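You operate a simulated robot arm through the tools that you are given. There is no shell and no other tool. Be economical: measure what you need, move in short steps, check, and stop when the job is done.

You are at the controls of a simulated robot arm. One attempt, no reset.

## Task
Finish the half-wound label on the orange bottle, put it away and label the blue one.
Fine: the first goes into the grey tray, the second stays in the machine's socket, roller arm back; the third stays unlabelled.

It is judged by the outcome, as a careful person would: the job done as asked, and still so three seconds after it is handed in. It fails if anything else is knocked over, pushed out of place, dropped, spilled or broken.

## Robot
A 6-joint arm with a two-finger parallel gripper, fixed in place. Base frame: the origin is at the foot of the arm, x ahead of it, y to its left, z up; the work surface is at about z = 0.776. Readings come in m, degrees, newtons and seconds.
With the tool pointing down near the work surface it reaches from about 0.26 to 0.68 m from the base axis. Its first joint turns from -66.0 to 66.0 degrees. Payload 2.9 kg.
The TCP is the grasp point between the finger pads, 0.03 m short of the fingertips. In the tool frame z runs along the fingers and y along their closing line. Largest opening 0.11 m; finger width 0.02, thickness 0.01; the body of the gripper, 0.048 by 0.112 m, starts 0.055 m behind the TCP.
Orientation is that of the tool frame in the base frame, as [roll, pitch, yaw] about the fixed x, y, z axes, in that order (R = Rz(yaw) Ry(pitch) Rx(roll)). With the fingers straight down and closing along the base's y, the tool's x points along the base's -x, its y along +y and its z along -z.

## Interface
- The arm moves only by the tool send_rows. Its argument "increments" is a list of rows, each a list of 7 numbers: the gripper command, from -1 (shut) to 1 (fully open), values between in proportion, then the shift along the tool's x, y, z in units of 100 mm (1.0 is 100 mm), then the turn, a rotation vector about the tool's x, y, z in units of 180 degrees (1.0 is 180 degrees). In form: [[hand, dx, dy, dz, rx, ry, rz], ...]. A call has 1 to 8 rows; each row is the pose to reach, as a shift and turn from the pose commanded when the call began, along the tool's axes at that moment. A call with a number of a shift or a turn outside -1 to 1 is refused whole. Rows are played at 5 a second. More than 0.05 m and 8.6 degrees between two rows, or a gripper value outside its range, and nothing of the call is played. Where a pose cannot be reached the arm comes as near as it can. A force on the tool above 50 N (or 10 N above the force at the start of the call, whichever is more), or a blocked arm, ends the call early, and 0.2 s more pass. Each finger travels about 0.108 m/s and halts on what it meets, pressing with about 29 N; the grip force reading is that of the motor and also rises with nothing between the fingers. The clock runs only during rows and for 0.2 s after the last one: add rows that repeat a pose to give the fingers time. It gives the time, the measured TCP pose, the force on the tool (base axes), the opening and the grip force at its end, in the units of the frame above (readings bear some noise), and new pictures: "views" is both (left out), scene, wrist or none.
- Cameras (640 x 400 px; columns grow to the right, rows downward): "scene" is fixed at [0.0916, 0.4318, 1.395]; the picture's right is [-0.72, -0.70, 0.00], its down [-0.33, 0.34, -0.88] and it looks along [0.61, -0.63, -0.47] (base axes); focal length 315 px, centre (320, 200). "wrist" rides on the gripper at [0.072, 0.017, -0.103] in the tool frame; the picture's right is [-0.23, 0.97, 0.00], its down [-0.76, -0.18, -0.62] and it looks along [-0.61, -0.14, 0.78] (tool axes); focal length 222 px, centre (320, 200).
- measure_at(camera, pixels): for up to 12 pixels [column, row] of the newest picture of that camera ("zoom" is the newest enlarged one), the place [x, y, z] in the base frame of the surface seen there, good to about 0.002 m, but the place of the scene camera against the robot may be out by one fixed shift of up to 0.012 m in any direction. It takes no simulated time.
- enlarge(camera, box): a new picture of the part [left, top, right, bottom] of that camera's present view, enlarged. It takes no simulated time.
- sign_off(): hands the job in; it is judged then, once.

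Work in short steps. Measure before you move; look again where a grasp or a placing could have gone wrong, and mend it. You have 80 turns and 170 pictures in all, those below and enlarged ones among them. Open the gripper and draw the arm clear of the work before you hand the job in, unless the task says otherwise; then end with one line.

The tools are called after "Call:" by a JSON object that holds its "method" and its "body". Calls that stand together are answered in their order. send_rows: Moves the arm, as the interface text tells. Its arguments: {"type":"object","properties":{"increments":{"type":"array","items":{"type":"array","items":{"type":"number"}}},"views":{"type":"string","enum":["both","scene","wrist","none"]}},"required":["increments"]} The other tools are called the same way: measure_at (camera, pixels) gives the place of the surface under pixels of a picture; enlarge (camera, box) takes an enlarged picture of a part of a camera's view; sign_off () hands the job in.

At the start:

```text
time: 0.0
eef_pos: [0.3542, -0.043, 1.1783]
tcp_rot: [179.9, 0.1, -180.0]
force: [0.3, 0.1, 0.0]
gripper_width: 0.11
finger_force: 0.2
```

scene: 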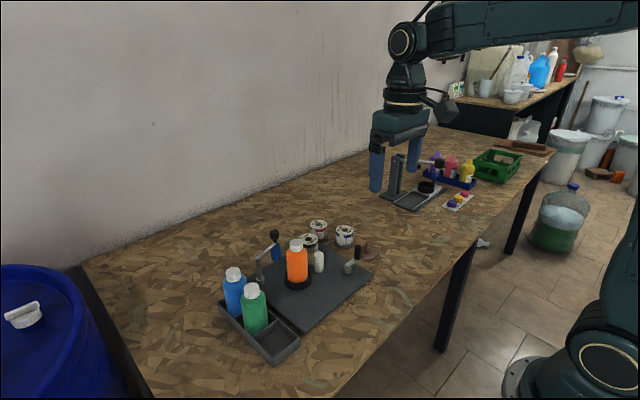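
wrist: 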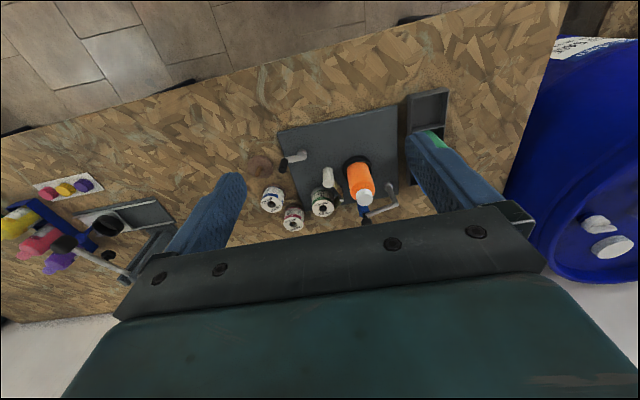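

I'll look closely at the labelling machine and the tray in the scene view, around columns 200-400.

Call:
{"method": "enlarge", "body": {"camera": "scene", "box": [210, 210, 390, 365]}}

Call:
{"method": "enlarge", "body": {"camera": "wrist", "box": [240, 80, 460, 240]}}

```text
2.58 times, centred on (300, 288) of scene
```

zoom: 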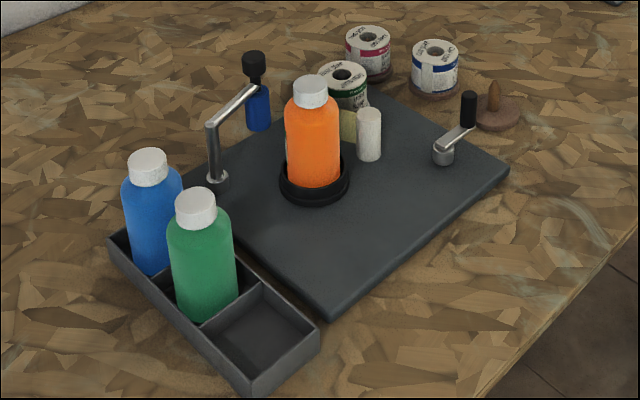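

```text
2.50 times, centred on (350, 160) of wrist
```

zoom: 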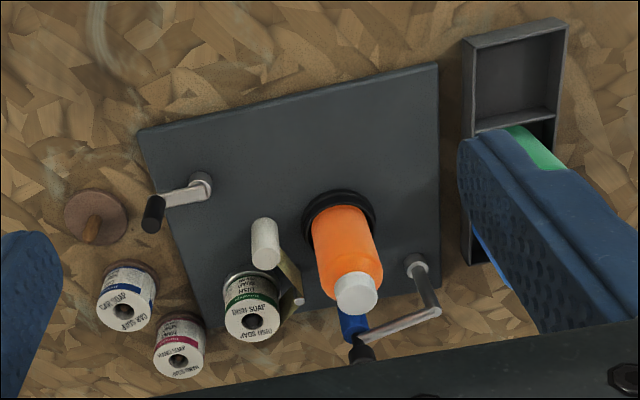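

Roller arm with blue roller, crank with black handle, three label rolls (green on the machine). I look at the details, including the second station on the right.

Call:
{"method": "enlarge", "body": {"camera": "scene", "box": [260, 210, 340, 260]}}

Call:
{"method": "enlarge", "body": {"camera": "scene", "box": [300, 210, 390, 266]}}

Call:
{"method": "enlarge", "body": {"camera": "scene", "box": [360, 120, 540, 232]}}

Call:
{"method": "enlarge", "body": {"camera": "wrist", "box": [0, 150, 220, 290]}}

Call:
{"method": "enlarge", "body": {"camera": "wrist", "box": [300, 140, 410, 230]}}

```text
8.00 times, centred on (300, 235) of scene
```

zoom: 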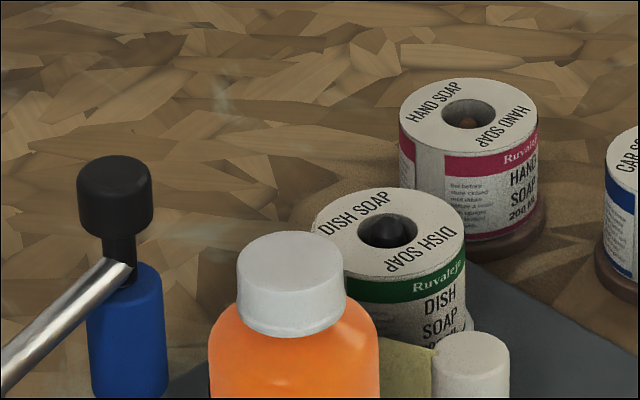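

```text
7.11 times, centred on (345, 238) of scene
```

zoom: 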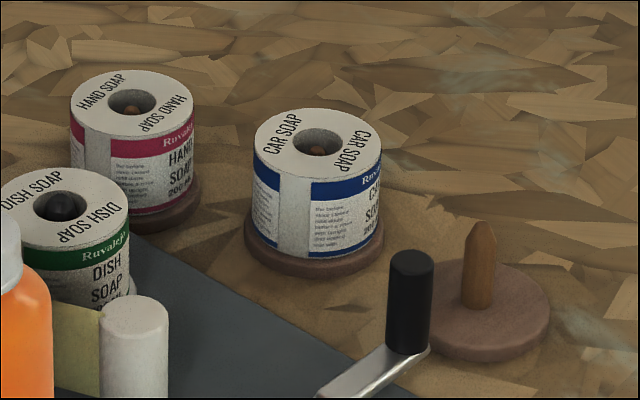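

```text
3.56 times, centred on (450, 176) of scene
```

zoom: 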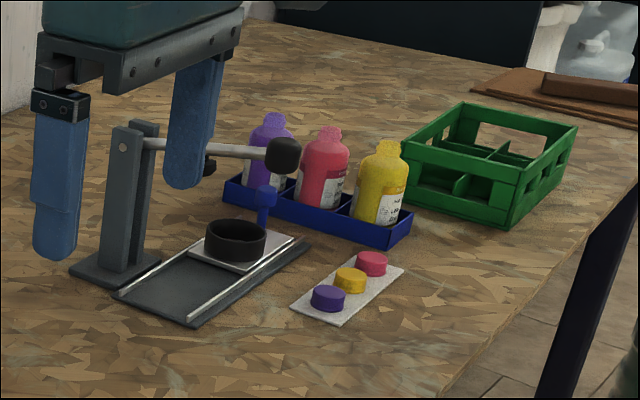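

```text
2.86 times, centred on (110, 220) of wrist
```

zoom: 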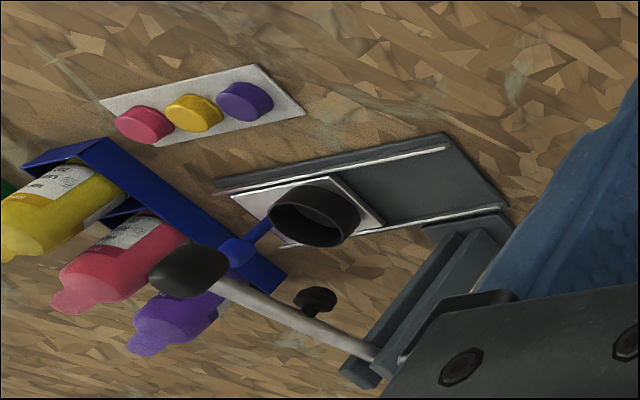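

```text
4.44 times, centred on (355, 185) of wrist
```

zoom: 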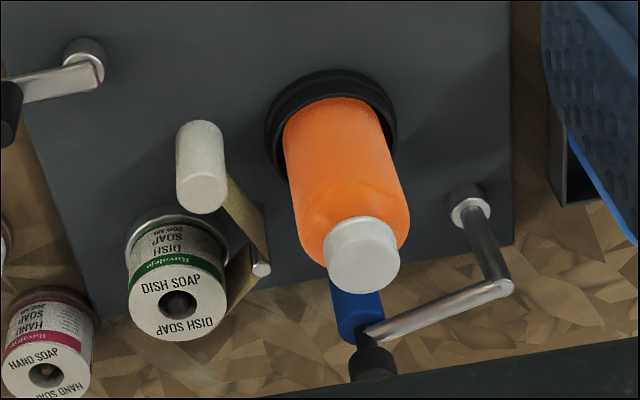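

Before moving I measure the machine parts from both pictures to get a map and the scene camera's shift.

Call:
{"method": "measure_at", "body": {"camera": "wrist", "pixels": [[364, 197], [360, 160], [330, 176], [323, 208], [293, 220], [272, 203], [258, 165], [283, 165], [302, 156], [391, 188], [393, 208], [363, 218]]}}

Call:
{"method": "measure_at", "body": {"camera": "scene", "pixels": [[297, 244], [234, 272], [252, 289], [275, 233], [309, 238], [319, 224], [345, 229], [358, 250], [349, 266], [319, 254], [259, 281], [276, 343]]}}

Call:
{"method": "measure_at", "body": {"camera": "wrist", "pixels": [[278, 133], [398, 104], [425, 105], [407, 95], [447, 90]]}}

```text
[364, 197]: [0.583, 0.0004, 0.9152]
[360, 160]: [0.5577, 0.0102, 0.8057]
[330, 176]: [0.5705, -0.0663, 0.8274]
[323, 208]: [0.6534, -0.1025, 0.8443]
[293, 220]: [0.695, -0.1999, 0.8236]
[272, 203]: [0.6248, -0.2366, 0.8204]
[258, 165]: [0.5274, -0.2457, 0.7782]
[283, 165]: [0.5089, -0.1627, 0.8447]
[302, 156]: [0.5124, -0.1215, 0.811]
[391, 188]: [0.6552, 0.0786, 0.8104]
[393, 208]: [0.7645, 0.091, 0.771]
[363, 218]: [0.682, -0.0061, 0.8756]
```

```text
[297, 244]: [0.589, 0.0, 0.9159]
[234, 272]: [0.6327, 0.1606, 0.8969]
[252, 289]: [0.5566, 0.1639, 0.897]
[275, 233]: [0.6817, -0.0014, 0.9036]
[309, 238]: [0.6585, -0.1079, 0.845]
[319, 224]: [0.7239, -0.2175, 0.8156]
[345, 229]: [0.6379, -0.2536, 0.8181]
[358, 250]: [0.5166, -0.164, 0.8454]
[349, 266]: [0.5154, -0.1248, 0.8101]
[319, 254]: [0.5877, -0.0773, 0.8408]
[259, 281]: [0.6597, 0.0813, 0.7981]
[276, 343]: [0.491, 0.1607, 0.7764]
```

```text
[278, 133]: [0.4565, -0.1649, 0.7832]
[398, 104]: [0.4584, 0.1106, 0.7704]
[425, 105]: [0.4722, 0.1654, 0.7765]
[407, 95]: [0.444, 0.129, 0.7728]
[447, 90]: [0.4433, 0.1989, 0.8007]
```

I lower the arm in front of the machine to get a closer wrist view of the orange bottle and the rest.

Call:
{"method": "send_rows", "body": {"increments": [[1, 0, 0.15, 0.4, 0, 0, 0], [1, 0, 0.3, 0.8, 0, 0, 0], [1, 0, 0.45, 1.0, 0, 0, 0], [1, 0, 0.45, 1.0, 0, 0, 0]], "views": "wrist"}}

Call:
{"method": "enlarge", "body": {"camera": "wrist", "box": [200, 20, 520, 220]}}

```text
time: 1.0
eef_pos: [0.357, 0.0034, 1.0797]
tcp_rot: [-179.9, 0.0, -179.9]
force: [0.9, 0.3, -0.5]
gripper_width: 0.1099
finger_force: 0.1
```

wrist: 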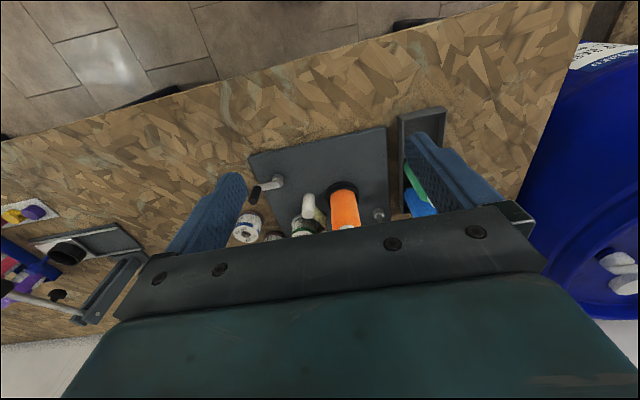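

```text
2.00 times, centred on (360, 120) of wrist
```

zoom: 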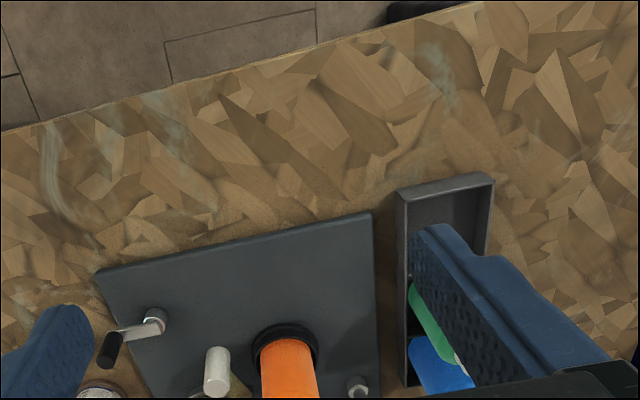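

The blue drum at the right carries some label at (600,50); I check its text and the tray bottles.

Call:
{"method": "enlarge", "body": {"camera": "wrist", "box": [540, 30, 640, 93]}}

Call:
{"method": "enlarge", "body": {"camera": "scene", "box": [215, 255, 305, 345]}}

Call:
{"method": "enlarge", "body": {"camera": "scene", "box": [440, 30, 640, 155]}}

```text
6.35 times, centred on (590, 62) of wrist
```

zoom: 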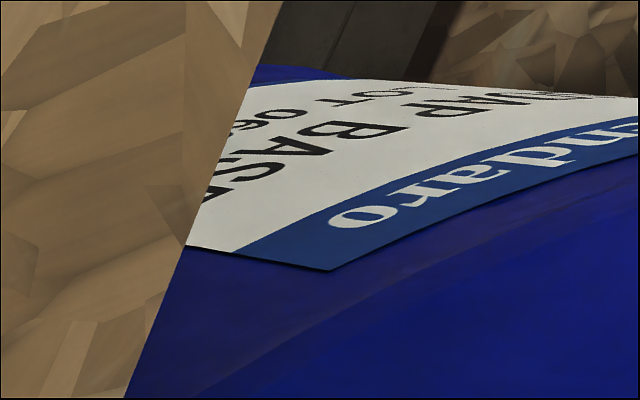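

```text
4.44 times, centred on (260, 300) of scene
```

zoom: 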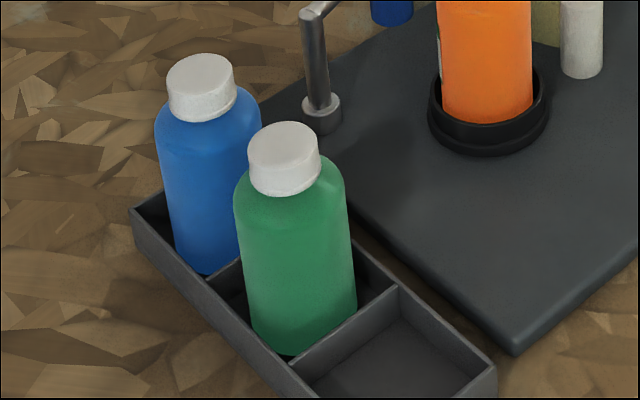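

```text
3.20 times, centred on (540, 92) of scene
```

zoom: 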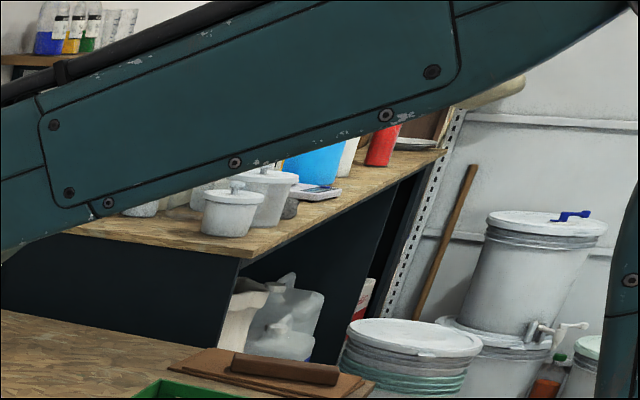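

A shelf with labelled bottles appears at scene (460,40); I zoom there and at the orange bottle's left silhouette.

Call:
{"method": "enlarge", "body": {"camera": "scene", "box": [436, 20, 500, 60]}}

Call:
{"method": "enlarge", "body": {"camera": "scene", "box": [270, 230, 334, 295]}}

```text
10.00 times, centred on (468, 40) of scene
```

zoom: 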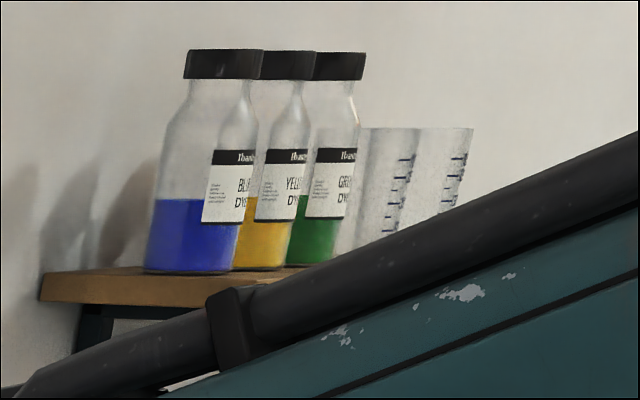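

```text
6.15 times, centred on (302, 262) of scene
```

zoom: 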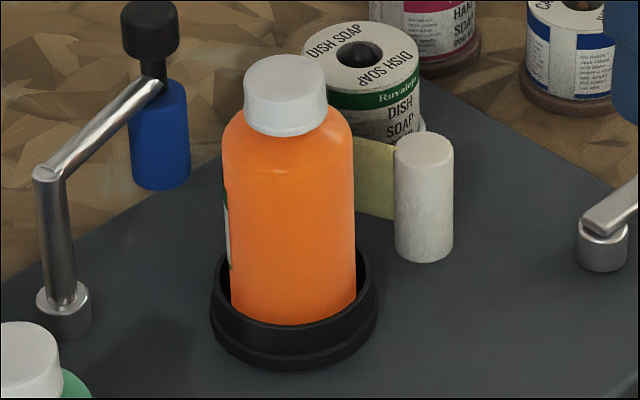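

The orange bottle's label (green band, DISH SOAP) lies on its far (+x) side. I turn the gripper around in stages, above everything, so that the wrist camera looks back from the far side.

Call:
{"method": "send_rows", "body": {"increments": [[1, -0.12, 0, -0.1, 0, 0, 0.045], [1, -0.24, 0, -0.2, 0, 0, 0.09], [1, -0.36, 0, -0.3, 0, 0, 0.135], [1, -0.48, 0, -0.4, 0, 0, 0.18], [1, -0.6, 0, -0.5, 0, 0, 0.225], [1, -0.7, 0, -0.6, 0, 0, 0.27], [1, -0.8, 0, -0.7, 0, 0, 0.315], [1, -0.9, 0, -0.8, 0, 0, 0.36]], "views": "wrist"}}

```text
time: 2.8
eef_pos: [0.4438, 0.0015, 1.1586]
tcp_rot: [-180.0, 0.1, 115.0]
force: [-0.5, -0.6, 0.4]
gripper_width: 0.11
finger_force: 0.0
```

wrist: 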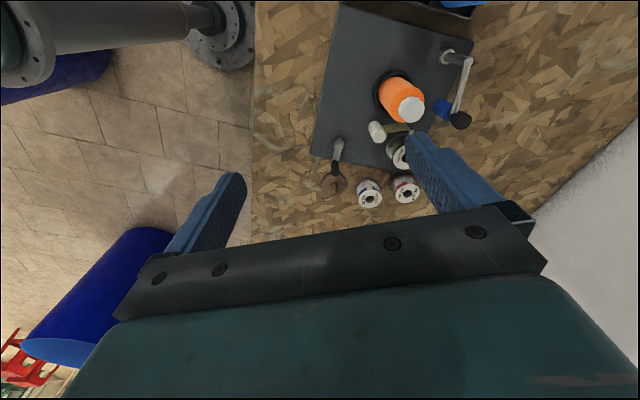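

Turning works. I go on turning to about yaw 50 while shifting forward.

Call:
{"method": "send_rows", "body": {"increments": [[1, -0.06, 0.13, 0, 0, 0, 0.045], [1, -0.13, 0.27, 0, 0, 0, 0.09], [1, -0.19, 0.41, 0, 0, 0, 0.135], [1, -0.25, 0.55, 0, 0, 0, 0.18], [1, -0.32, 0.68, 0, 0, 0, 0.225], [1, -0.38, 0.82, 0, 0, 0, 0.27], [1, -0.42, 0.9, 0, 0, 0, 0.315], [1, -0.45, 0.98, 0, 0, 0, 0.36]], "views": "wrist"}}

Call:
{"method": "enlarge", "body": {"camera": "wrist", "box": [240, 0, 560, 200]}}

```text
time: 4.6
eef_pos: [0.5539, 0.0031, 1.158]
tcp_rot: [-179.9, 0.0, 50.2]
force: [-0.8, -0.2, 0.6]
gripper_width: 0.1102
finger_force: 0.0
```

wrist: 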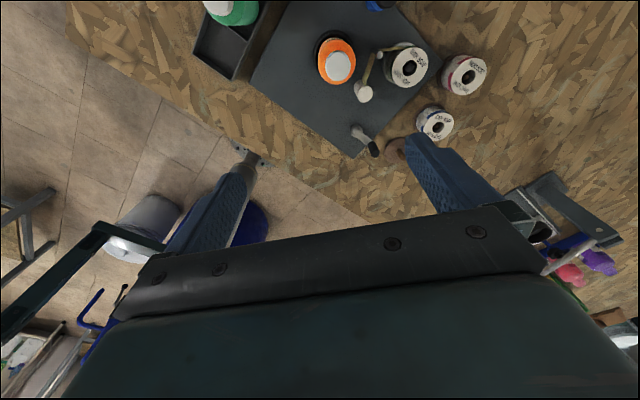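

```text
2.00 times, centred on (400, 100) of wrist
```

zoom: 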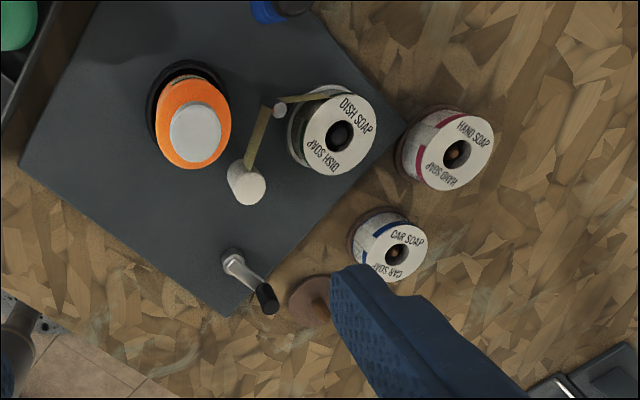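

The camera is too steep over the orange bottle (340,65). I finish the turn and move further out, then tilt for a look at its far side.

Call:
{"method": "send_rows", "body": {"increments": [[1, 0.06, 0.08, 0, 0, 0, 0.045], [1, 0.12, 0.16, 0, 0, 0, 0.09], [1, 0.2, 0.23, 0, 0, 0, 0.135], [1, 0.28, 0.33, 0, 0, 0, 0.18], [1, 0.38, 0.46, 0, 0, 0, 0.225], [1, 0.45, 0.54, 0, 0, 0, 0.27]], "views": "none"}}

Call:
{"method": "send_rows", "body": {"increments": [[1, 0, 0, 0, 0, -0.04, 0], [1, 0, 0, 0, 0, -0.08, 0], [1, 0, 0, 0, 0, -0.12, 0], [1, 0, 0, 0, 0, -0.16, 0], [1, 0, 0, 0, 0, -0.16, 0]], "views": "wrist"}}

Call:
{"method": "enlarge", "body": {"camera": "wrist", "box": [220, 0, 540, 200]}}

```text
time: 6.0
eef_pos: [0.6057, -0.0008, 1.1508]
tcp_rot: [-179.0, -0.1, 1.8]
force: [0.5, -0.4, 0.0]
gripper_width: 0.1099
finger_force: 0.0
out of reach, approached as far as the arm can: row 6
```

```text
time: 7.2
eef_pos: [0.5362, -0.0032, 1.1113]
tcp_rot: [-176.5, 24.5, 3.3]
force: [-0.1, -0.2, 1.1]
gripper_width: 0.11
finger_force: 0.0
out of reach, approached as far as the arm can: row 1, 2, 3, 4, 5
```

wrist: 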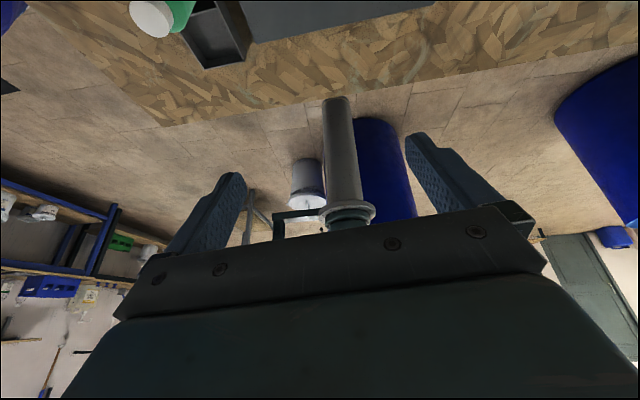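

```text
2.00 times, centred on (380, 100) of wrist
```

zoom: 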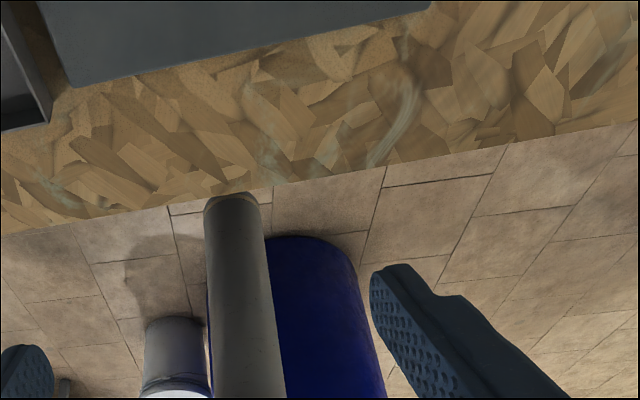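

That tilt was out of reach. I undo it and turn back to about yaw 90, heading to the +y side, to see the machine from there.

Call:
{"method": "send_rows", "body": {"increments": [[1, 0, 0, 0, 0, 0.045, 0], [1, 0, 0, 0, 0, 0.09, 0], [1, 0, 0, 0, 0, 0.136, 0], [1, 0, 0, 0, 0, 0.136, 0]], "views": "none"}}

```text
time: 8.2
eef_pos: [0.55, -0.0012, 1.1195]
tcp_rot: [-177.0, 0.2, 1.9]
force: [-0.3, 0.3, -0.6]
gripper_width: 0.1103
finger_force: 0.0
out of reach, approached as far as the arm can: row 3, 4
```

Now rotating back to yaw ~67 while moving to +y.

Call:
{"method": "send_rows", "body": {"increments": [[1, -0.05, -0.12, 0, 0, 0, -0.045], [1, -0.1, -0.25, 0, 0, 0, -0.09], [1, -0.1, -0.37, 0, 0, 0, -0.135], [1, -0.1, -0.5, 0, 0, 0, -0.18], [1, -0.1, -0.62, 0, 0, 0, -0.225], [1, -0.1, -0.75, 0, 0, 0, -0.27], [1, -0.1, -0.87, 0, 0, 0, -0.315], [1, -0.1, -1.0, 0, 0, 0, -0.36]], "views": "wrist"}}

Call:
{"method": "enlarge", "body": {"camera": "wrist", "box": [200, 0, 520, 200]}}

```text
time: 10.0
eef_pos: [0.5369, 0.0978, 1.1281]
tcp_rot: [-178.5, -2.8, 66.9]
force: [-0.2, 0.5, 0.2]
gripper_width: 0.1102
finger_force: 0.1
out of reach, approached as far as the arm can: row 1, 2, 3, 4, 5, 6, 7, 8
```

wrist: 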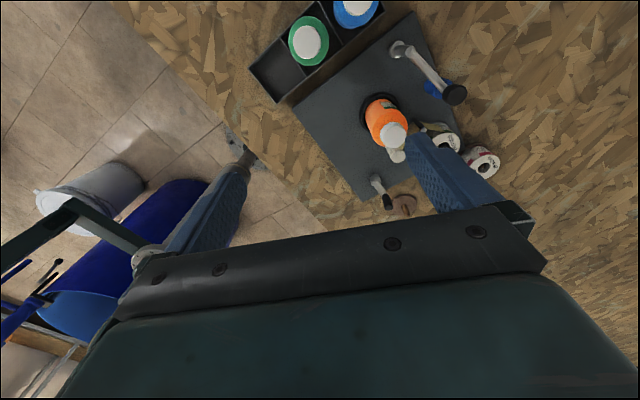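

```text
2.00 times, centred on (360, 100) of wrist
```

zoom: 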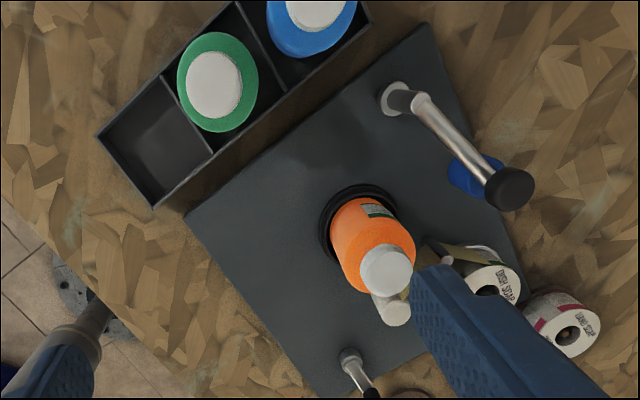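

The label edge is visible now on the orange bottle at (379,103); I enlarge and measure it along with cap centres.

Call:
{"method": "enlarge", "body": {"camera": "wrist", "box": [350, 80, 446, 140]}}

Call:
{"method": "measure_at", "body": {"camera": "wrist", "pixels": [[307, 42], [357, 5], [395, 133], [455, 95], [404, 50], [376, 180], [389, 201], [278, 68], [300, 95], [250, 64], [328, 73]]}}

```text
6.67 times, centred on (398, 110) of wrist
```

zoom: 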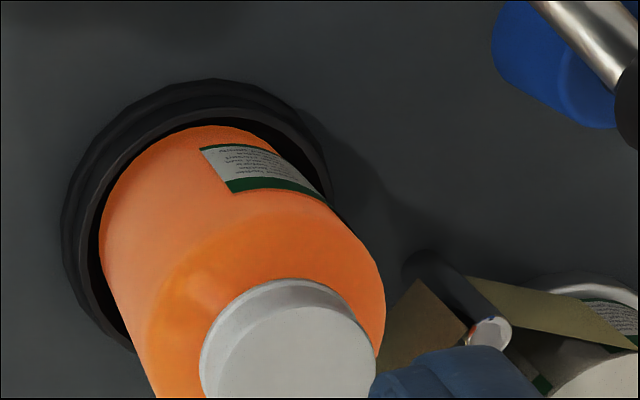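

```text
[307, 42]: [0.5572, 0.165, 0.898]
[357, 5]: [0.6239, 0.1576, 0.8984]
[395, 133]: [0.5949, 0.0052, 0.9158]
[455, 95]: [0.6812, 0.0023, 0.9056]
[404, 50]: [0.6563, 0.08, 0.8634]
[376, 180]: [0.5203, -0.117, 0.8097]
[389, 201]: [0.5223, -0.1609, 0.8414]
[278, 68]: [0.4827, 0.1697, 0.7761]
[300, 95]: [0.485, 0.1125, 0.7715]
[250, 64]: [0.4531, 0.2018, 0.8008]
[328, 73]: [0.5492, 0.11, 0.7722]
```

The wound part is a DISH SOAP label, so the machine winds the bottle anticlockwise past the peel pin. I level the tool, turn to yaw ~100 and approach the roller arm's knob at (0.681, 0.001, 0.906).

Call:
{"method": "send_rows", "body": {"increments": [[1, 0, 0.2, 0.1, -0.003, -0.005, -0.04], [1, 0, 0.4, 0.2, -0.006, -0.01, -0.08], [1, 0, 0.6, 0.3, -0.008, -0.0156, -0.12], [1, -0.1, 0.8, 0.4, -0.008, -0.0156, -0.16], [1, -0.2, 1.0, 0.5, -0.008, -0.0156, -0.2], [1, -0.2, 1.0, 0.5, -0.008, -0.0156, -0.2]], "views": "wrist"}}

```text
time: 11.4
eef_pos: [0.6225, 0.0419, 1.0752]
tcp_rot: [178.9, -0.1, 102.7]
force: [0.0, -0.3, 0.1]
gripper_width: 0.11
finger_force: 0.2
```

wrist: 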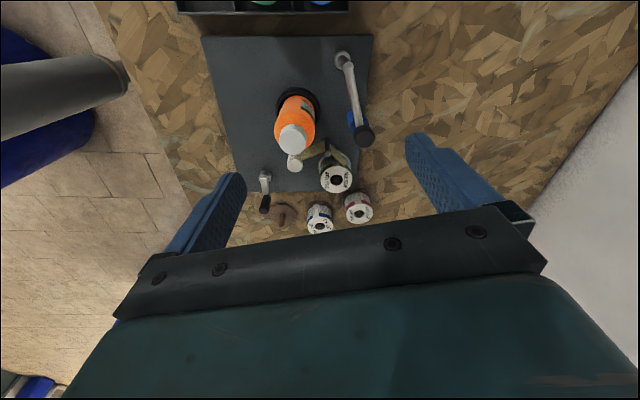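

I measure the knob (365,135) and arm bar from this closer view.

Call:
{"method": "measure_at", "body": {"camera": "wrist", "pixels": [[365, 135], [362, 131], [351, 95], [354, 118], [343, 58], [292, 138], [337, 180], [295, 163], [307, 100], [265, 175], [264, 202], [359, 143]]}}

Call:
{"method": "enlarge", "body": {"camera": "wrist", "box": [240, 40, 400, 220]}}

```text
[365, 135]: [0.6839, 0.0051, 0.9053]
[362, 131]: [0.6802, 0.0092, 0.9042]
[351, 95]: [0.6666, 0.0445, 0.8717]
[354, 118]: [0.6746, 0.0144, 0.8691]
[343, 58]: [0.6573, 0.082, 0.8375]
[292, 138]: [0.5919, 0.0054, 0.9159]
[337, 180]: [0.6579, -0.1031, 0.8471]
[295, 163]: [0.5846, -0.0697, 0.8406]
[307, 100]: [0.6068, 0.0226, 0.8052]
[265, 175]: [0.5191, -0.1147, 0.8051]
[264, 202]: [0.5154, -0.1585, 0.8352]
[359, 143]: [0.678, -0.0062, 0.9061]
```

```text
2.22 times, centred on (320, 130) of wrist
```

zoom: 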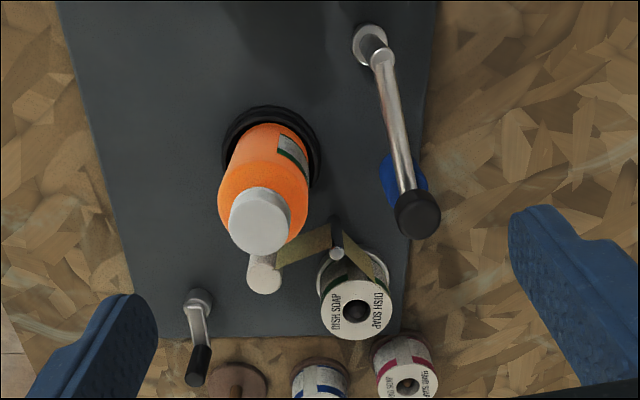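

Knob centre is about (0.684, 0.000), top 0.905. I go above it with the fingers half closed, then look.

Call:
{"method": "send_rows", "body": {"increments": [[0.4, -0.18, 0.17, 0.3, 0.006, 0, 0], [-0.09, -0.36, 0.34, 0.6, 0.006, 0, 0], [-0.09, -0.545, 0.51, 0.9, 0.006, 0, 0], [-0.09, -0.545, 0.51, 1.0, 0.006, 0, 0], [-0.09, -0.545, 0.51, 1.0, 0.006, 0, 0]], "views": "both"}}

```text
time: 12.6
eef_pos: [0.6708, 0.0002, 0.972]
tcp_rot: [180.0, -0.1, 102.5]
force: [-0.4, -0.2, -0.5]
gripper_width: 0.0501
finger_force: 0.0
out of reach, approached as far as the arm can: row 3, 4, 5
```

scene: 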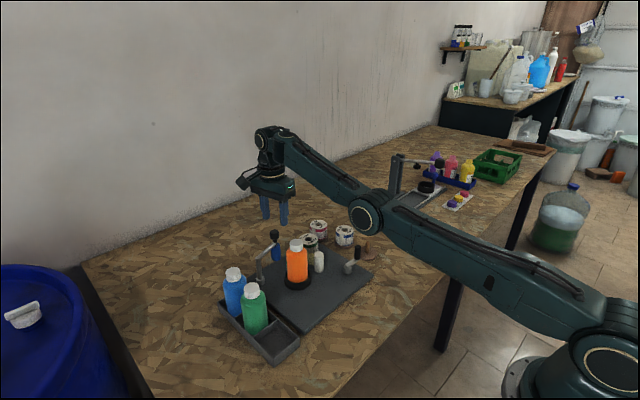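
wrist: 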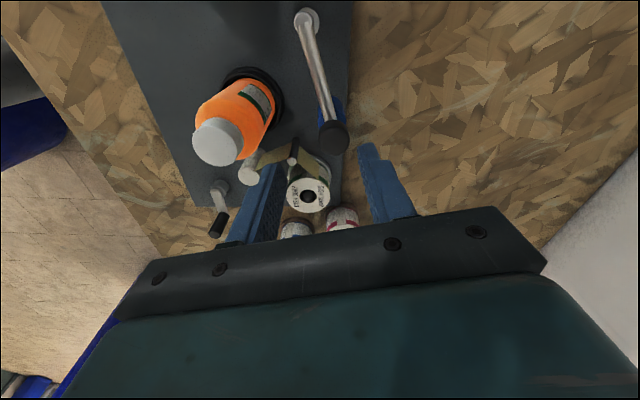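

Reach grows as I descend; the fingers straddle the knob (335,137). I widen slightly to 0.07 and come down to z 0.905.

Call:
{"method": "send_rows", "body": {"increments": [[0.27, 0, 0, 0.0, 0, 0, 0], [0.27, -0.01, 0.06, 0.2, 0, 0, 0], [0.27, -0.03, 0.13, 0.4, 0, 0, 0], [0.27, -0.03, 0.13, 0.6, 0, 0, 0], [0.27, -0.03, 0.13, 0.68, 0, 0, 0], [0.27, -0.03, 0.13, 0.68, 0, 0, 0]], "views": "both"}}

Call:
{"method": "enlarge", "body": {"camera": "scene", "box": [240, 180, 340, 290]}}

```text
time: 14.0
eef_pos: [0.6806, 0.0025, 0.9032]
tcp_rot: [180.0, -0.1, 102.7]
force: [-0.4, 0.5, -0.4]
gripper_width: 0.0699
finger_force: 0.0
out of reach, approached as far as the arm can: row 3, 4, 5
```

scene: 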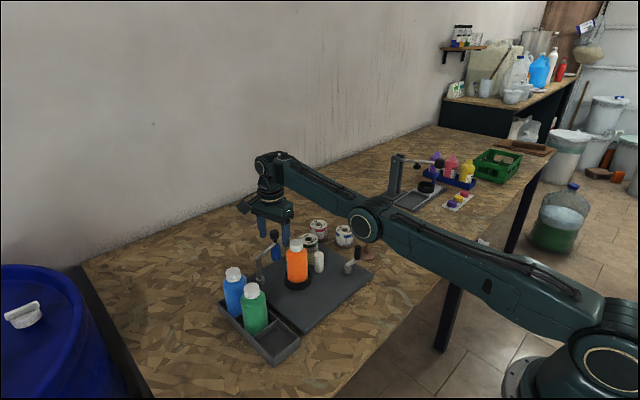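
wrist: 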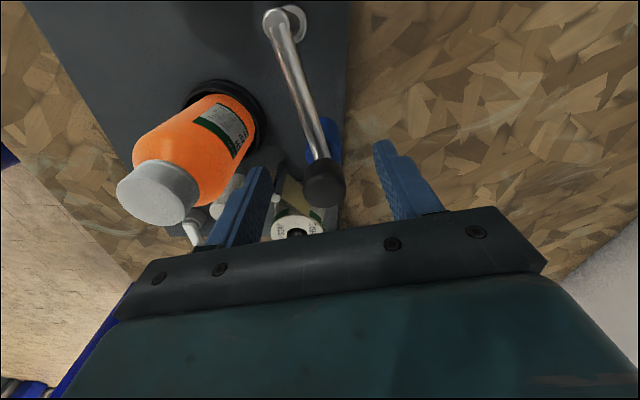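

```text
3.64 times, centred on (290, 235) of scene
```

zoom: 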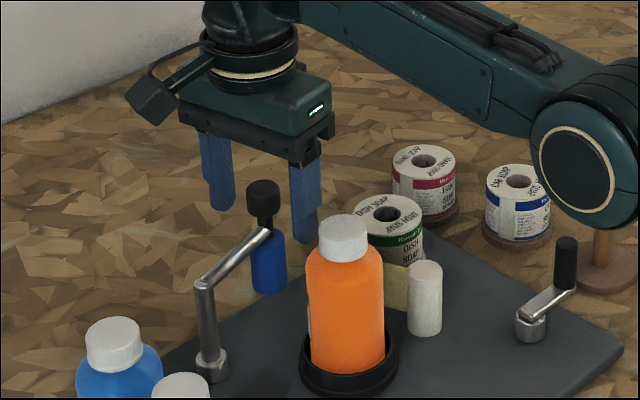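

The knob sits between the fingers. I close on it.

Call:
{"method": "send_rows", "body": {"increments": [[-0.3, 0, 0, 0, 0, 0, 0], [-1, 0, 0, 0, 0, 0, 0], [-1, 0, 0, 0, 0, 0, 0]], "views": "wrist"}}

Call:
{"method": "enlarge", "body": {"camera": "wrist", "box": [100, 60, 420, 260]}}

```text
time: 14.8
eef_pos: [0.6817, 0.0009, 0.9044]
tcp_rot: [180.0, 0.0, 102.7]
force: [1.0, 0.4, -0.6]
gripper_width: 0.0251
finger_force: 45.2
```

wrist: 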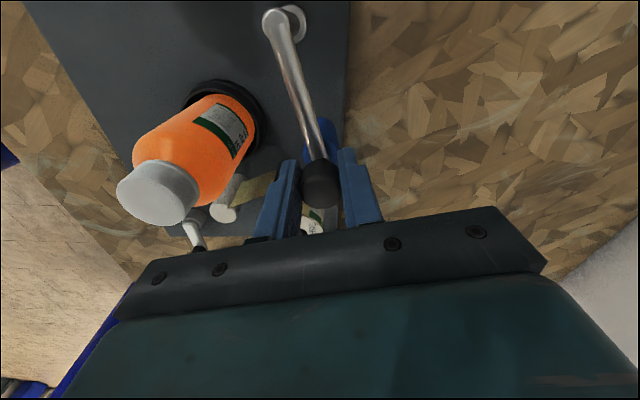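

```text
2.00 times, centred on (260, 160) of wrist
```

zoom: 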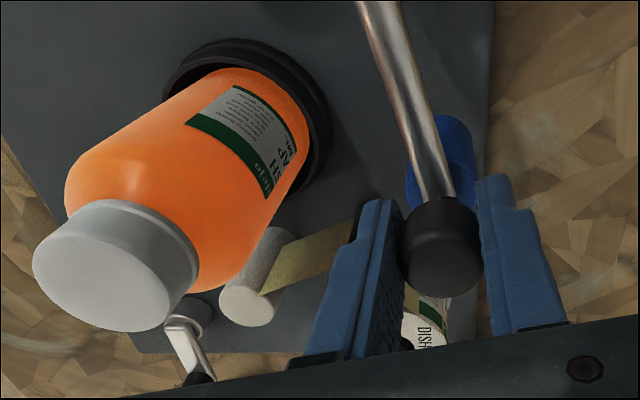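

Knob held (25 mm wide). The -x finger would touch the bottle shoulder at full swing, so I swing only partway (~18°) gripped, and will then push the rest from behind with closed fingers.

Call:
{"method": "send_rows", "body": {"increments": [[-1, 0, -0.088, 0, 0, 0, 0.033], [-1, 0.004, -0.176, 0, 0, 0, 0.067], [-1, 0.019, -0.263, 0, 0, 0, 0.1], [-1, 0.019, -0.263, 0, 0, 0, 0.1]], "views": "both"}}

Call:
{"method": "enlarge", "body": {"camera": "scene", "box": [240, 180, 340, 290]}}

```text
time: 15.8
eef_pos: [0.6585, -0.0019, 0.9035]
tcp_rot: [-180.0, -0.2, 84.8]
force: [-0.6, 8.3, 1.3]
gripper_width: 0.025
finger_force: 44.5
```

scene: 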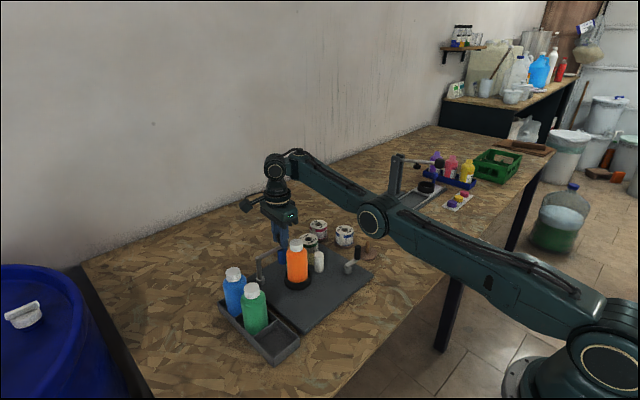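
wrist: 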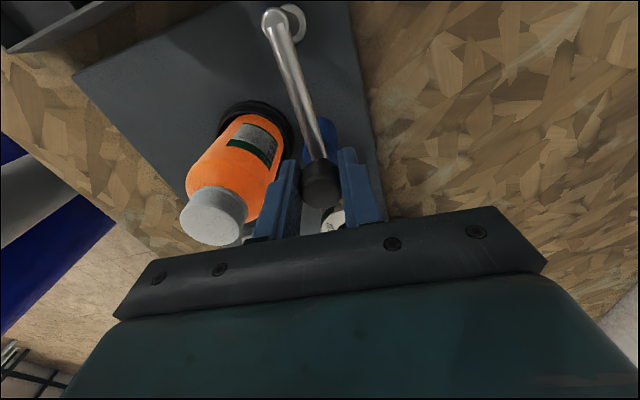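

```text
3.64 times, centred on (290, 235) of scene
```

zoom: 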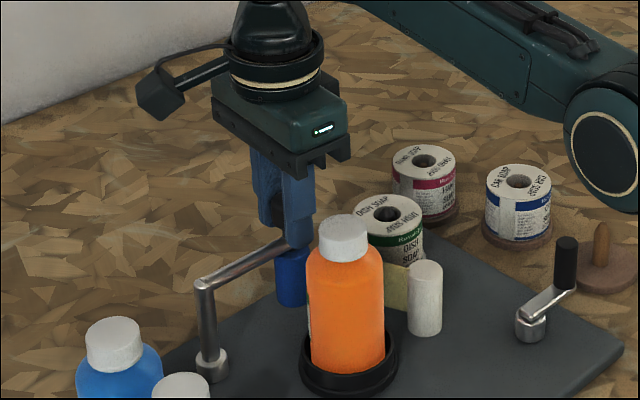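

Arm is at about -90° and moves smoothly. I'll release, rise, and turn to yaw ~175 so that the fingers close along y and can carry the knob all the way without touching the bottle.

Call:
{"method": "send_rows", "body": {"increments": [[-0.3, 0, 0, 0, 0, 0, 0], [-0.1, 0, 0, 0, 0, 0, 0], [-0.1, 0, 0, -0.4, 0, 0, 0], [-0.1, 0, 0, -0.6, 0, 0, -0.045], [-0.1, 0, 0, -0.6, 0, 0, -0.09], [-0.1, 0, 0, -0.6, 0, 0, -0.135], [-0.1, 0, 0, -0.6, 0, 0, -0.18], [-0.1, 0, 0, -0.6, 0, 0, -0.225]], "views": "none"}}

Call:
{"method": "send_rows", "body": {"increments": [[-0.1, 0, 0, 0, 0, 0, -0.045], [-0.1, 0, 0, 0, 0, 0, -0.09], [-0.1, 0, 0, 0, 0, 0, -0.135], [-0.1, 0, 0, 0, 0, 0, -0.18], [-0.1, 0, 0, 0, 0, 0, -0.225], [-0.1, 0, 0, 0, 0, 0, -0.27], [-0.1, 0, 0, 0, 0, 0, -0.27]], "views": "wrist"}}

```text
time: 17.6
eef_pos: [0.6574, -0.0027, 0.9651]
tcp_rot: [180.0, -0.1, 125.3]
force: [0.7, 0.6, 0.5]
gripper_width: 0.0493
finger_force: 0.0
```

```text
time: 19.2
eef_pos: [0.6584, -0.0024, 0.9638]
tcp_rot: [179.9, 0.1, 173.9]
force: [0.3, 0.0, 0.7]
gripper_width: 0.0495
finger_force: 0.0
```

wrist: 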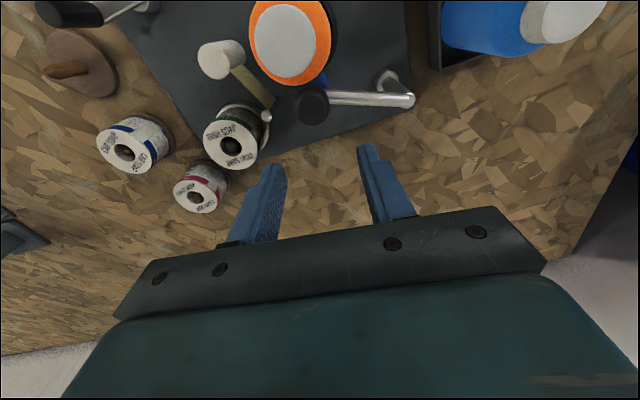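

The roller arm stayed where I left it. I measure knob (313,107), cap edges and bottle.

Call:
{"method": "measure_at", "body": {"camera": "wrist", "pixels": [[312, 107], [300, 106], [325, 105], [283, 16], [283, 72], [284, 44], [256, 44], [312, 44], [330, 40], [290, 84], [408, 98], [360, 98]]}}

Call:
{"method": "enlarge", "body": {"camera": "wrist", "box": [180, 0, 420, 150]}}

```text
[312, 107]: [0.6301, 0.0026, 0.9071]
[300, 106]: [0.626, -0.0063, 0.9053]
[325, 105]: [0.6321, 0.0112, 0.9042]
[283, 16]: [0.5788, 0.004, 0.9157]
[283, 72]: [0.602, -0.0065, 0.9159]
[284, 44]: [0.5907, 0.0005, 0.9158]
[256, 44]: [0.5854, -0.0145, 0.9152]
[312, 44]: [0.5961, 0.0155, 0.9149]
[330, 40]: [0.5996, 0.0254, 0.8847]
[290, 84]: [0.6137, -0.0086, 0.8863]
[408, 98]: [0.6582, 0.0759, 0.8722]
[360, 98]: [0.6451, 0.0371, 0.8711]
```

```text
2.67 times, centred on (300, 75) of wrist
```

zoom: 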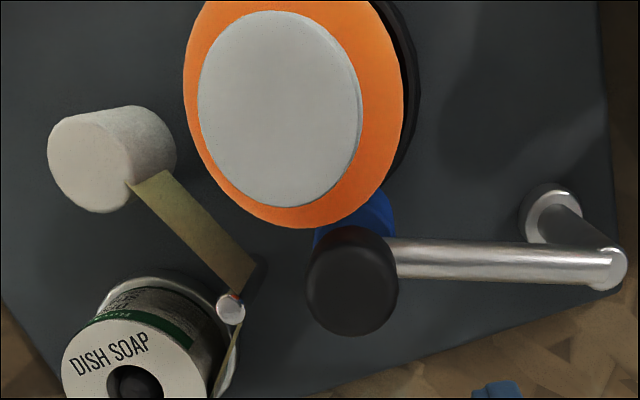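

The arm snapped over and the roller now rests on the bottle (knob at (0.629, 0.002)). Next the crank: I rise, move toward the handle near (0.517,-0.160) and turn to yaw ~220.

Call:
{"method": "send_rows", "body": {"increments": [[-0.1, 0, 0, -0.3, 0, 0, -0.03], [-0.1, 0.2, -0.2, -0.5, 0, 0, -0.07], [-0.1, 0.45, -0.5, -0.5, 0, 0, -0.11], [-0.1, 0.7, -0.8, -0.5, 0, 0, -0.15], [-0.1, 0.85, -1.0, -0.5, 0, 0, -0.19], [-0.1, 1.0, -1.0, -0.4, 0, 0, -0.23], [-0.1, 1.0, -1.0, -0.2, 0, 0, -0.255], [-0.1, 1.0, -1.0, -0.2, 0, 0, -0.255]], "views": "wrist"}}

```text
time: 21.0
eef_pos: [0.6045, -0.1002, 1.0031]
tcp_rot: [179.9, 0.1, -140.3]
force: [0.4, 0.6, -0.1]
gripper_width: 0.0496
finger_force: 0.2
out of reach, approached as far as the arm can: row 4, 5, 6, 7, 8
```

wrist: 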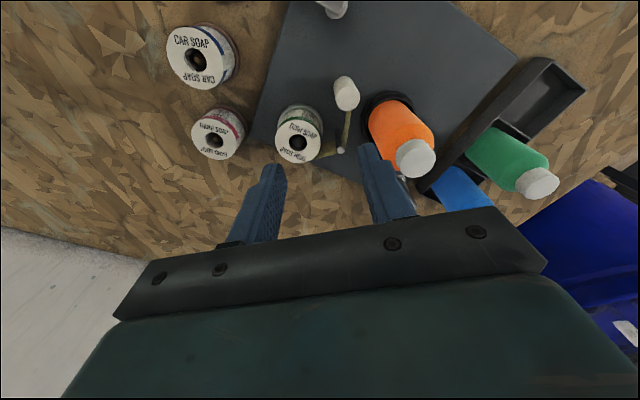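

A wrist joint limit stops the turn near yaw 220 there; yaw 200 is enough. I turn back a little and go over the crank handle.

Call:
{"method": "send_rows", "body": {"increments": [[-0.1, 0.2, 0.02, 0, 0, 0, 0.04], [-0.1, 0.5, 0.05, 0, 0, 0, 0.08], [-0.1, 0.8, 0.08, 0.2, 0, 0, 0.11], [-0.1, 1.0, 0.1, 0.4, 0, 0, 0.11], [-0.1, 1.0, 0.1, 0.5, 0, 0, 0.11]], "views": "wrist"}}

```text
time: 22.2
eef_pos: [0.5901, -0.1741, 0.9883]
tcp_rot: [180.0, 0.0, -160.2]
force: [0.9, -0.1, 0.4]
gripper_width: 0.0496
finger_force: 0.0
out of reach, approached as far as the arm can: row 1, 2, 3, 4, 5
```

wrist: 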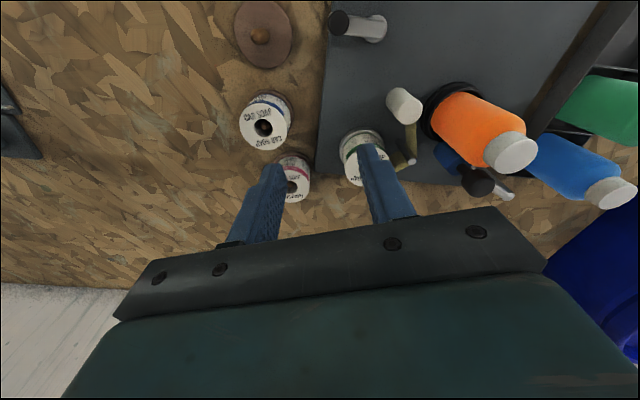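

Still limited; I turn back to yaw ~180 while moving over the handle.

Call:
{"method": "send_rows", "body": {"increments": [[-0.1, 0, 0, 0, 0, 0, 0.04], [-0.1, 0, 0, 0, 0, 0, 0.08], [-0.1, 0.2, 0.1, 0, 0, 0, 0.11], [-0.1, 0.4, 0.25, 0, 0, 0, 0.11], [-0.1, 0.64, 0.38, 0, 0, 0, 0.11], [-0.1, 0.64, 0.38, 0.2, 0, 0, 0.11]], "views": "wrist"}}

```text
time: 23.6
eef_pos: [0.5845, -0.1829, 0.9973]
tcp_rot: [180.0, -0.1, 179.9]
force: [-1.2, 0.2, -0.6]
gripper_width: 0.0495
finger_force: 0.1
out of reach, approached as far as the arm can: row 3, 4, 5, 6
```

wrist: 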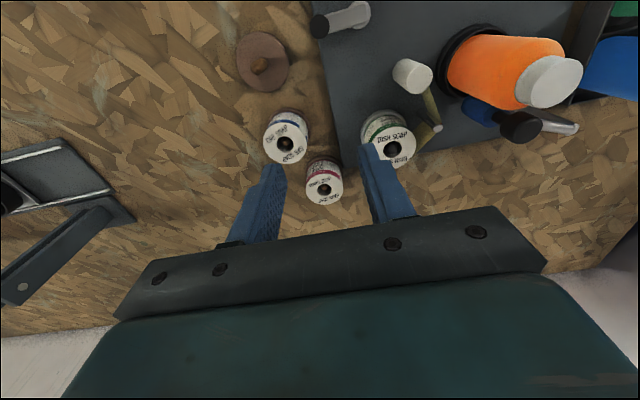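

Odd: inward motion is refused although that region was reachable at the start. I try straight up, then inward.

Call:
{"method": "send_rows", "body": {"increments": [[-0.1, 0, 0, -0.3, 0, 0, 0], [-0.1, 0, 0, -0.6, 0, 0, 0], [-0.1, 0.3, 0, -0.8, 0, 0, 0], [-0.1, 0.6, 0, -0.8, 0, 0, 0], [-0.1, 0.9, 0, -0.8, 0, 0, 0]], "views": "both"}}

```text
time: 24.8
eef_pos: [0.5318, -0.1922, 1.0962]
tcp_rot: [179.9, -0.1, -179.9]
force: [0.1, 0.1, -0.8]
gripper_width: 0.0495
finger_force: 0.0
out of reach, approached as far as the arm can: row 4, 5
```

scene: 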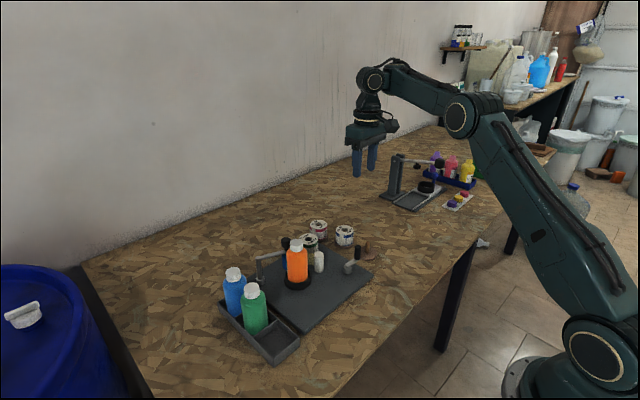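
wrist: 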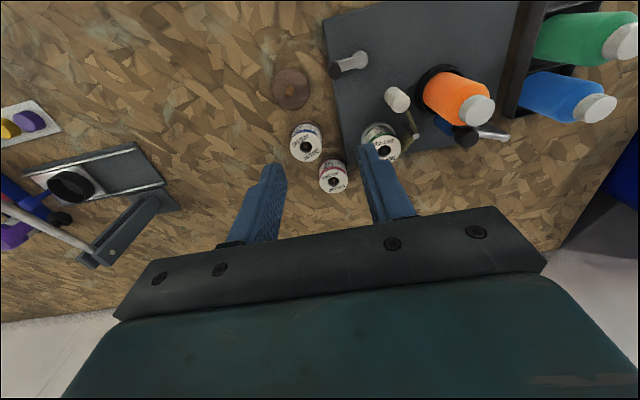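

The pictures tell the story: since the overstretch the elbow hangs below the forearm line (elbow-down), which forbids inward poses. I stretch out past the reach limit and come back, to let the elbow flip up again, well above everything.

Call:
{"method": "send_rows", "body": {"increments": [[-0.1, -0.4, -0.15, -0.2, 0, 0, 0], [-0.1, -0.8, -0.3, -0.4, 0, 0, 0], [-0.1, -1.0, -0.36, -0.6, 0, 0, 0], [-0.1, -1.0, -0.36, -0.6, 0, 0.04, 0], [-0.1, -1.0, -0.36, -0.6, 0, 0.08, 0], [-0.1, -1.0, -0.36, -0.6, 0, 0.12, 0], [-0.1, -1.0, -0.36, -0.6, 0, 0.16, 0]], "views": "scene"}}

```text
time: 25.9
eef_pos: [0.5703, -0.1802, 1.1309]
tcp_rot: [-179.8, -8.2, -179.1]
force: [9.7, -0.7, -19.0]
gripper_width: 0.0496
finger_force: 0.2
out of reach, approached as far as the arm can: row 1, 2, 3, 4, 5
stopped in row 5: the force on the tool passed its limit (the readings are from after the stop); the commanded pose is now the measured one
```

scene: 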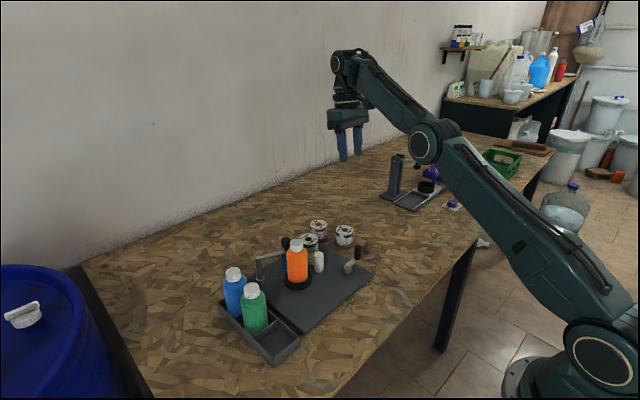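

The stop came from a jerk in free air. Now I level the tool and pull inward and see whether it is allowed.

Call:
{"method": "send_rows", "body": {"increments": [[-0.1, 0.1, 0, 0, 0, -0.02, 0], [-0.1, 0.3, 0.1, 0, 0, -0.0456, 0], [-0.1, 0.6, 0.1, 0, 0, -0.0456, 0], [-0.1, 0.9, 0.1, 0, 0, -0.0456, 0], [-0.1, 0.9, 0.1, 0, 0, -0.0456, 0]], "views": "scene"}}

```text
time: 27.1
eef_pos: [0.4916, -0.1649, 1.1515]
tcp_rot: [178.0, -0.8, -179.2]
force: [0.9, 0.7, 0.6]
gripper_width: 0.0496
finger_force: 0.0
out of reach, approached as far as the arm can: row 2, 4, 5
```

scene: 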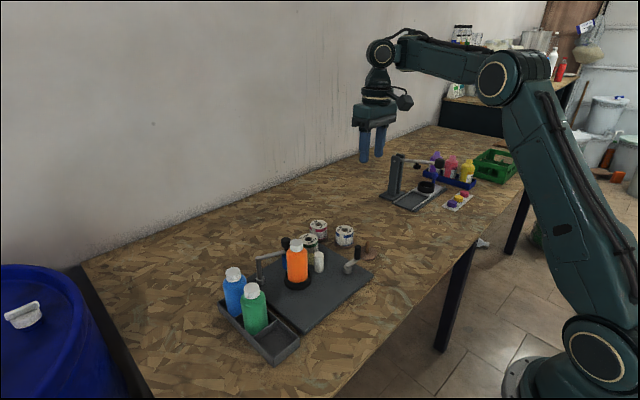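

I measure the arm's joints in the scene picture (shoulder (595,350), elbow (497,80), wrist (380,53)) to understand which limit binds.

Call:
{"method": "measure_at", "body": {"camera": "scene", "pixels": [[597, 350], [494, 78], [380, 53], [375, 92], [430, 50], [550, 220], [403, 100]]}}

Call:
{"method": "enlarge", "body": {"camera": "scene", "box": [340, 10, 540, 180]}}

```text
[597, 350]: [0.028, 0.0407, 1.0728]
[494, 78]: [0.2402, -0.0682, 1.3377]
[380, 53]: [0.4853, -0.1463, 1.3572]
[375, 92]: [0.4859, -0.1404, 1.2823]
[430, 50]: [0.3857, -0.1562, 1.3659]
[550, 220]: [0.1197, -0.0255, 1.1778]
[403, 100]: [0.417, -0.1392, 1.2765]
```

```text
2.35 times, centred on (440, 95) of scene
```

zoom: 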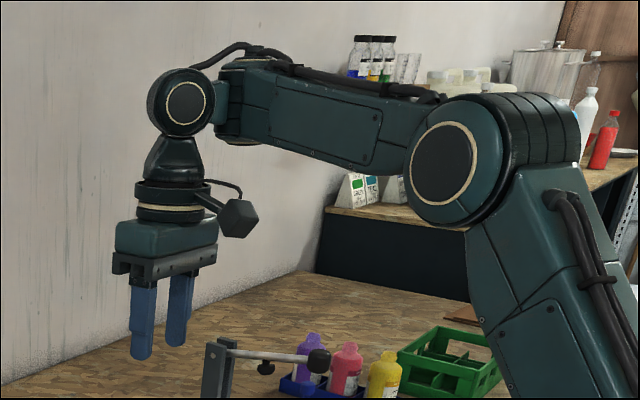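

The elbow is up, so the limit is in the wrist. I probe by going high and inward toward the starting pose, levelling the tool.

Call:
{"method": "send_rows", "body": {"increments": [[-0.1, 0.0, 0.1, -0.4, 0.011, -0.004, 0], [-0.1, 0.2, 0.3, -0.8, 0.011, -0.004, 0], [-0.1, 0.5, 0.5, -1.0, 0.011, -0.004, 0], [-0.1, 0.8, 0.8, -1.0, 0.011, -0.004, 0], [-0.1, 1.0, 1.0, -1.0, 0.011, -0.004, 0], [-0.1, 1.0, 1.0, -0.7, 0.011, -0.004, 0], [-0.1, 1.0, 1.0, -0.4, 0.011, -0.004, 0], [-0.1, 1.0, 1.0, 0, 0.011, -0.004, 0]], "views": "scene"}}

```text
time: 28.9
eef_pos: [0.4085, -0.0336, 1.2075]
tcp_rot: [175.2, -1.3, -179.1]
force: [0.4, -0.8, 0.3]
gripper_width: 0.0492
finger_force: 0.1
out of reach, approached as far as the arm can: row 6, 7, 8
```

scene: 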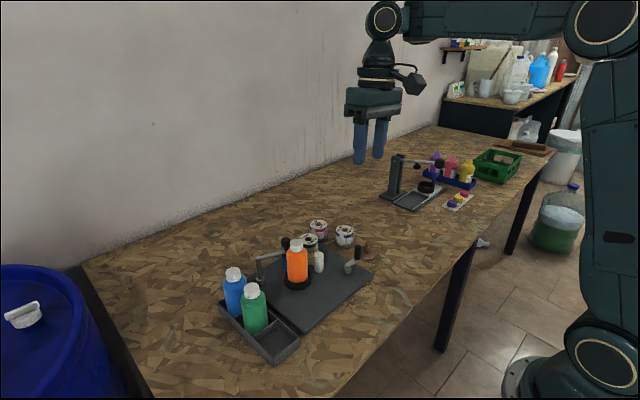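

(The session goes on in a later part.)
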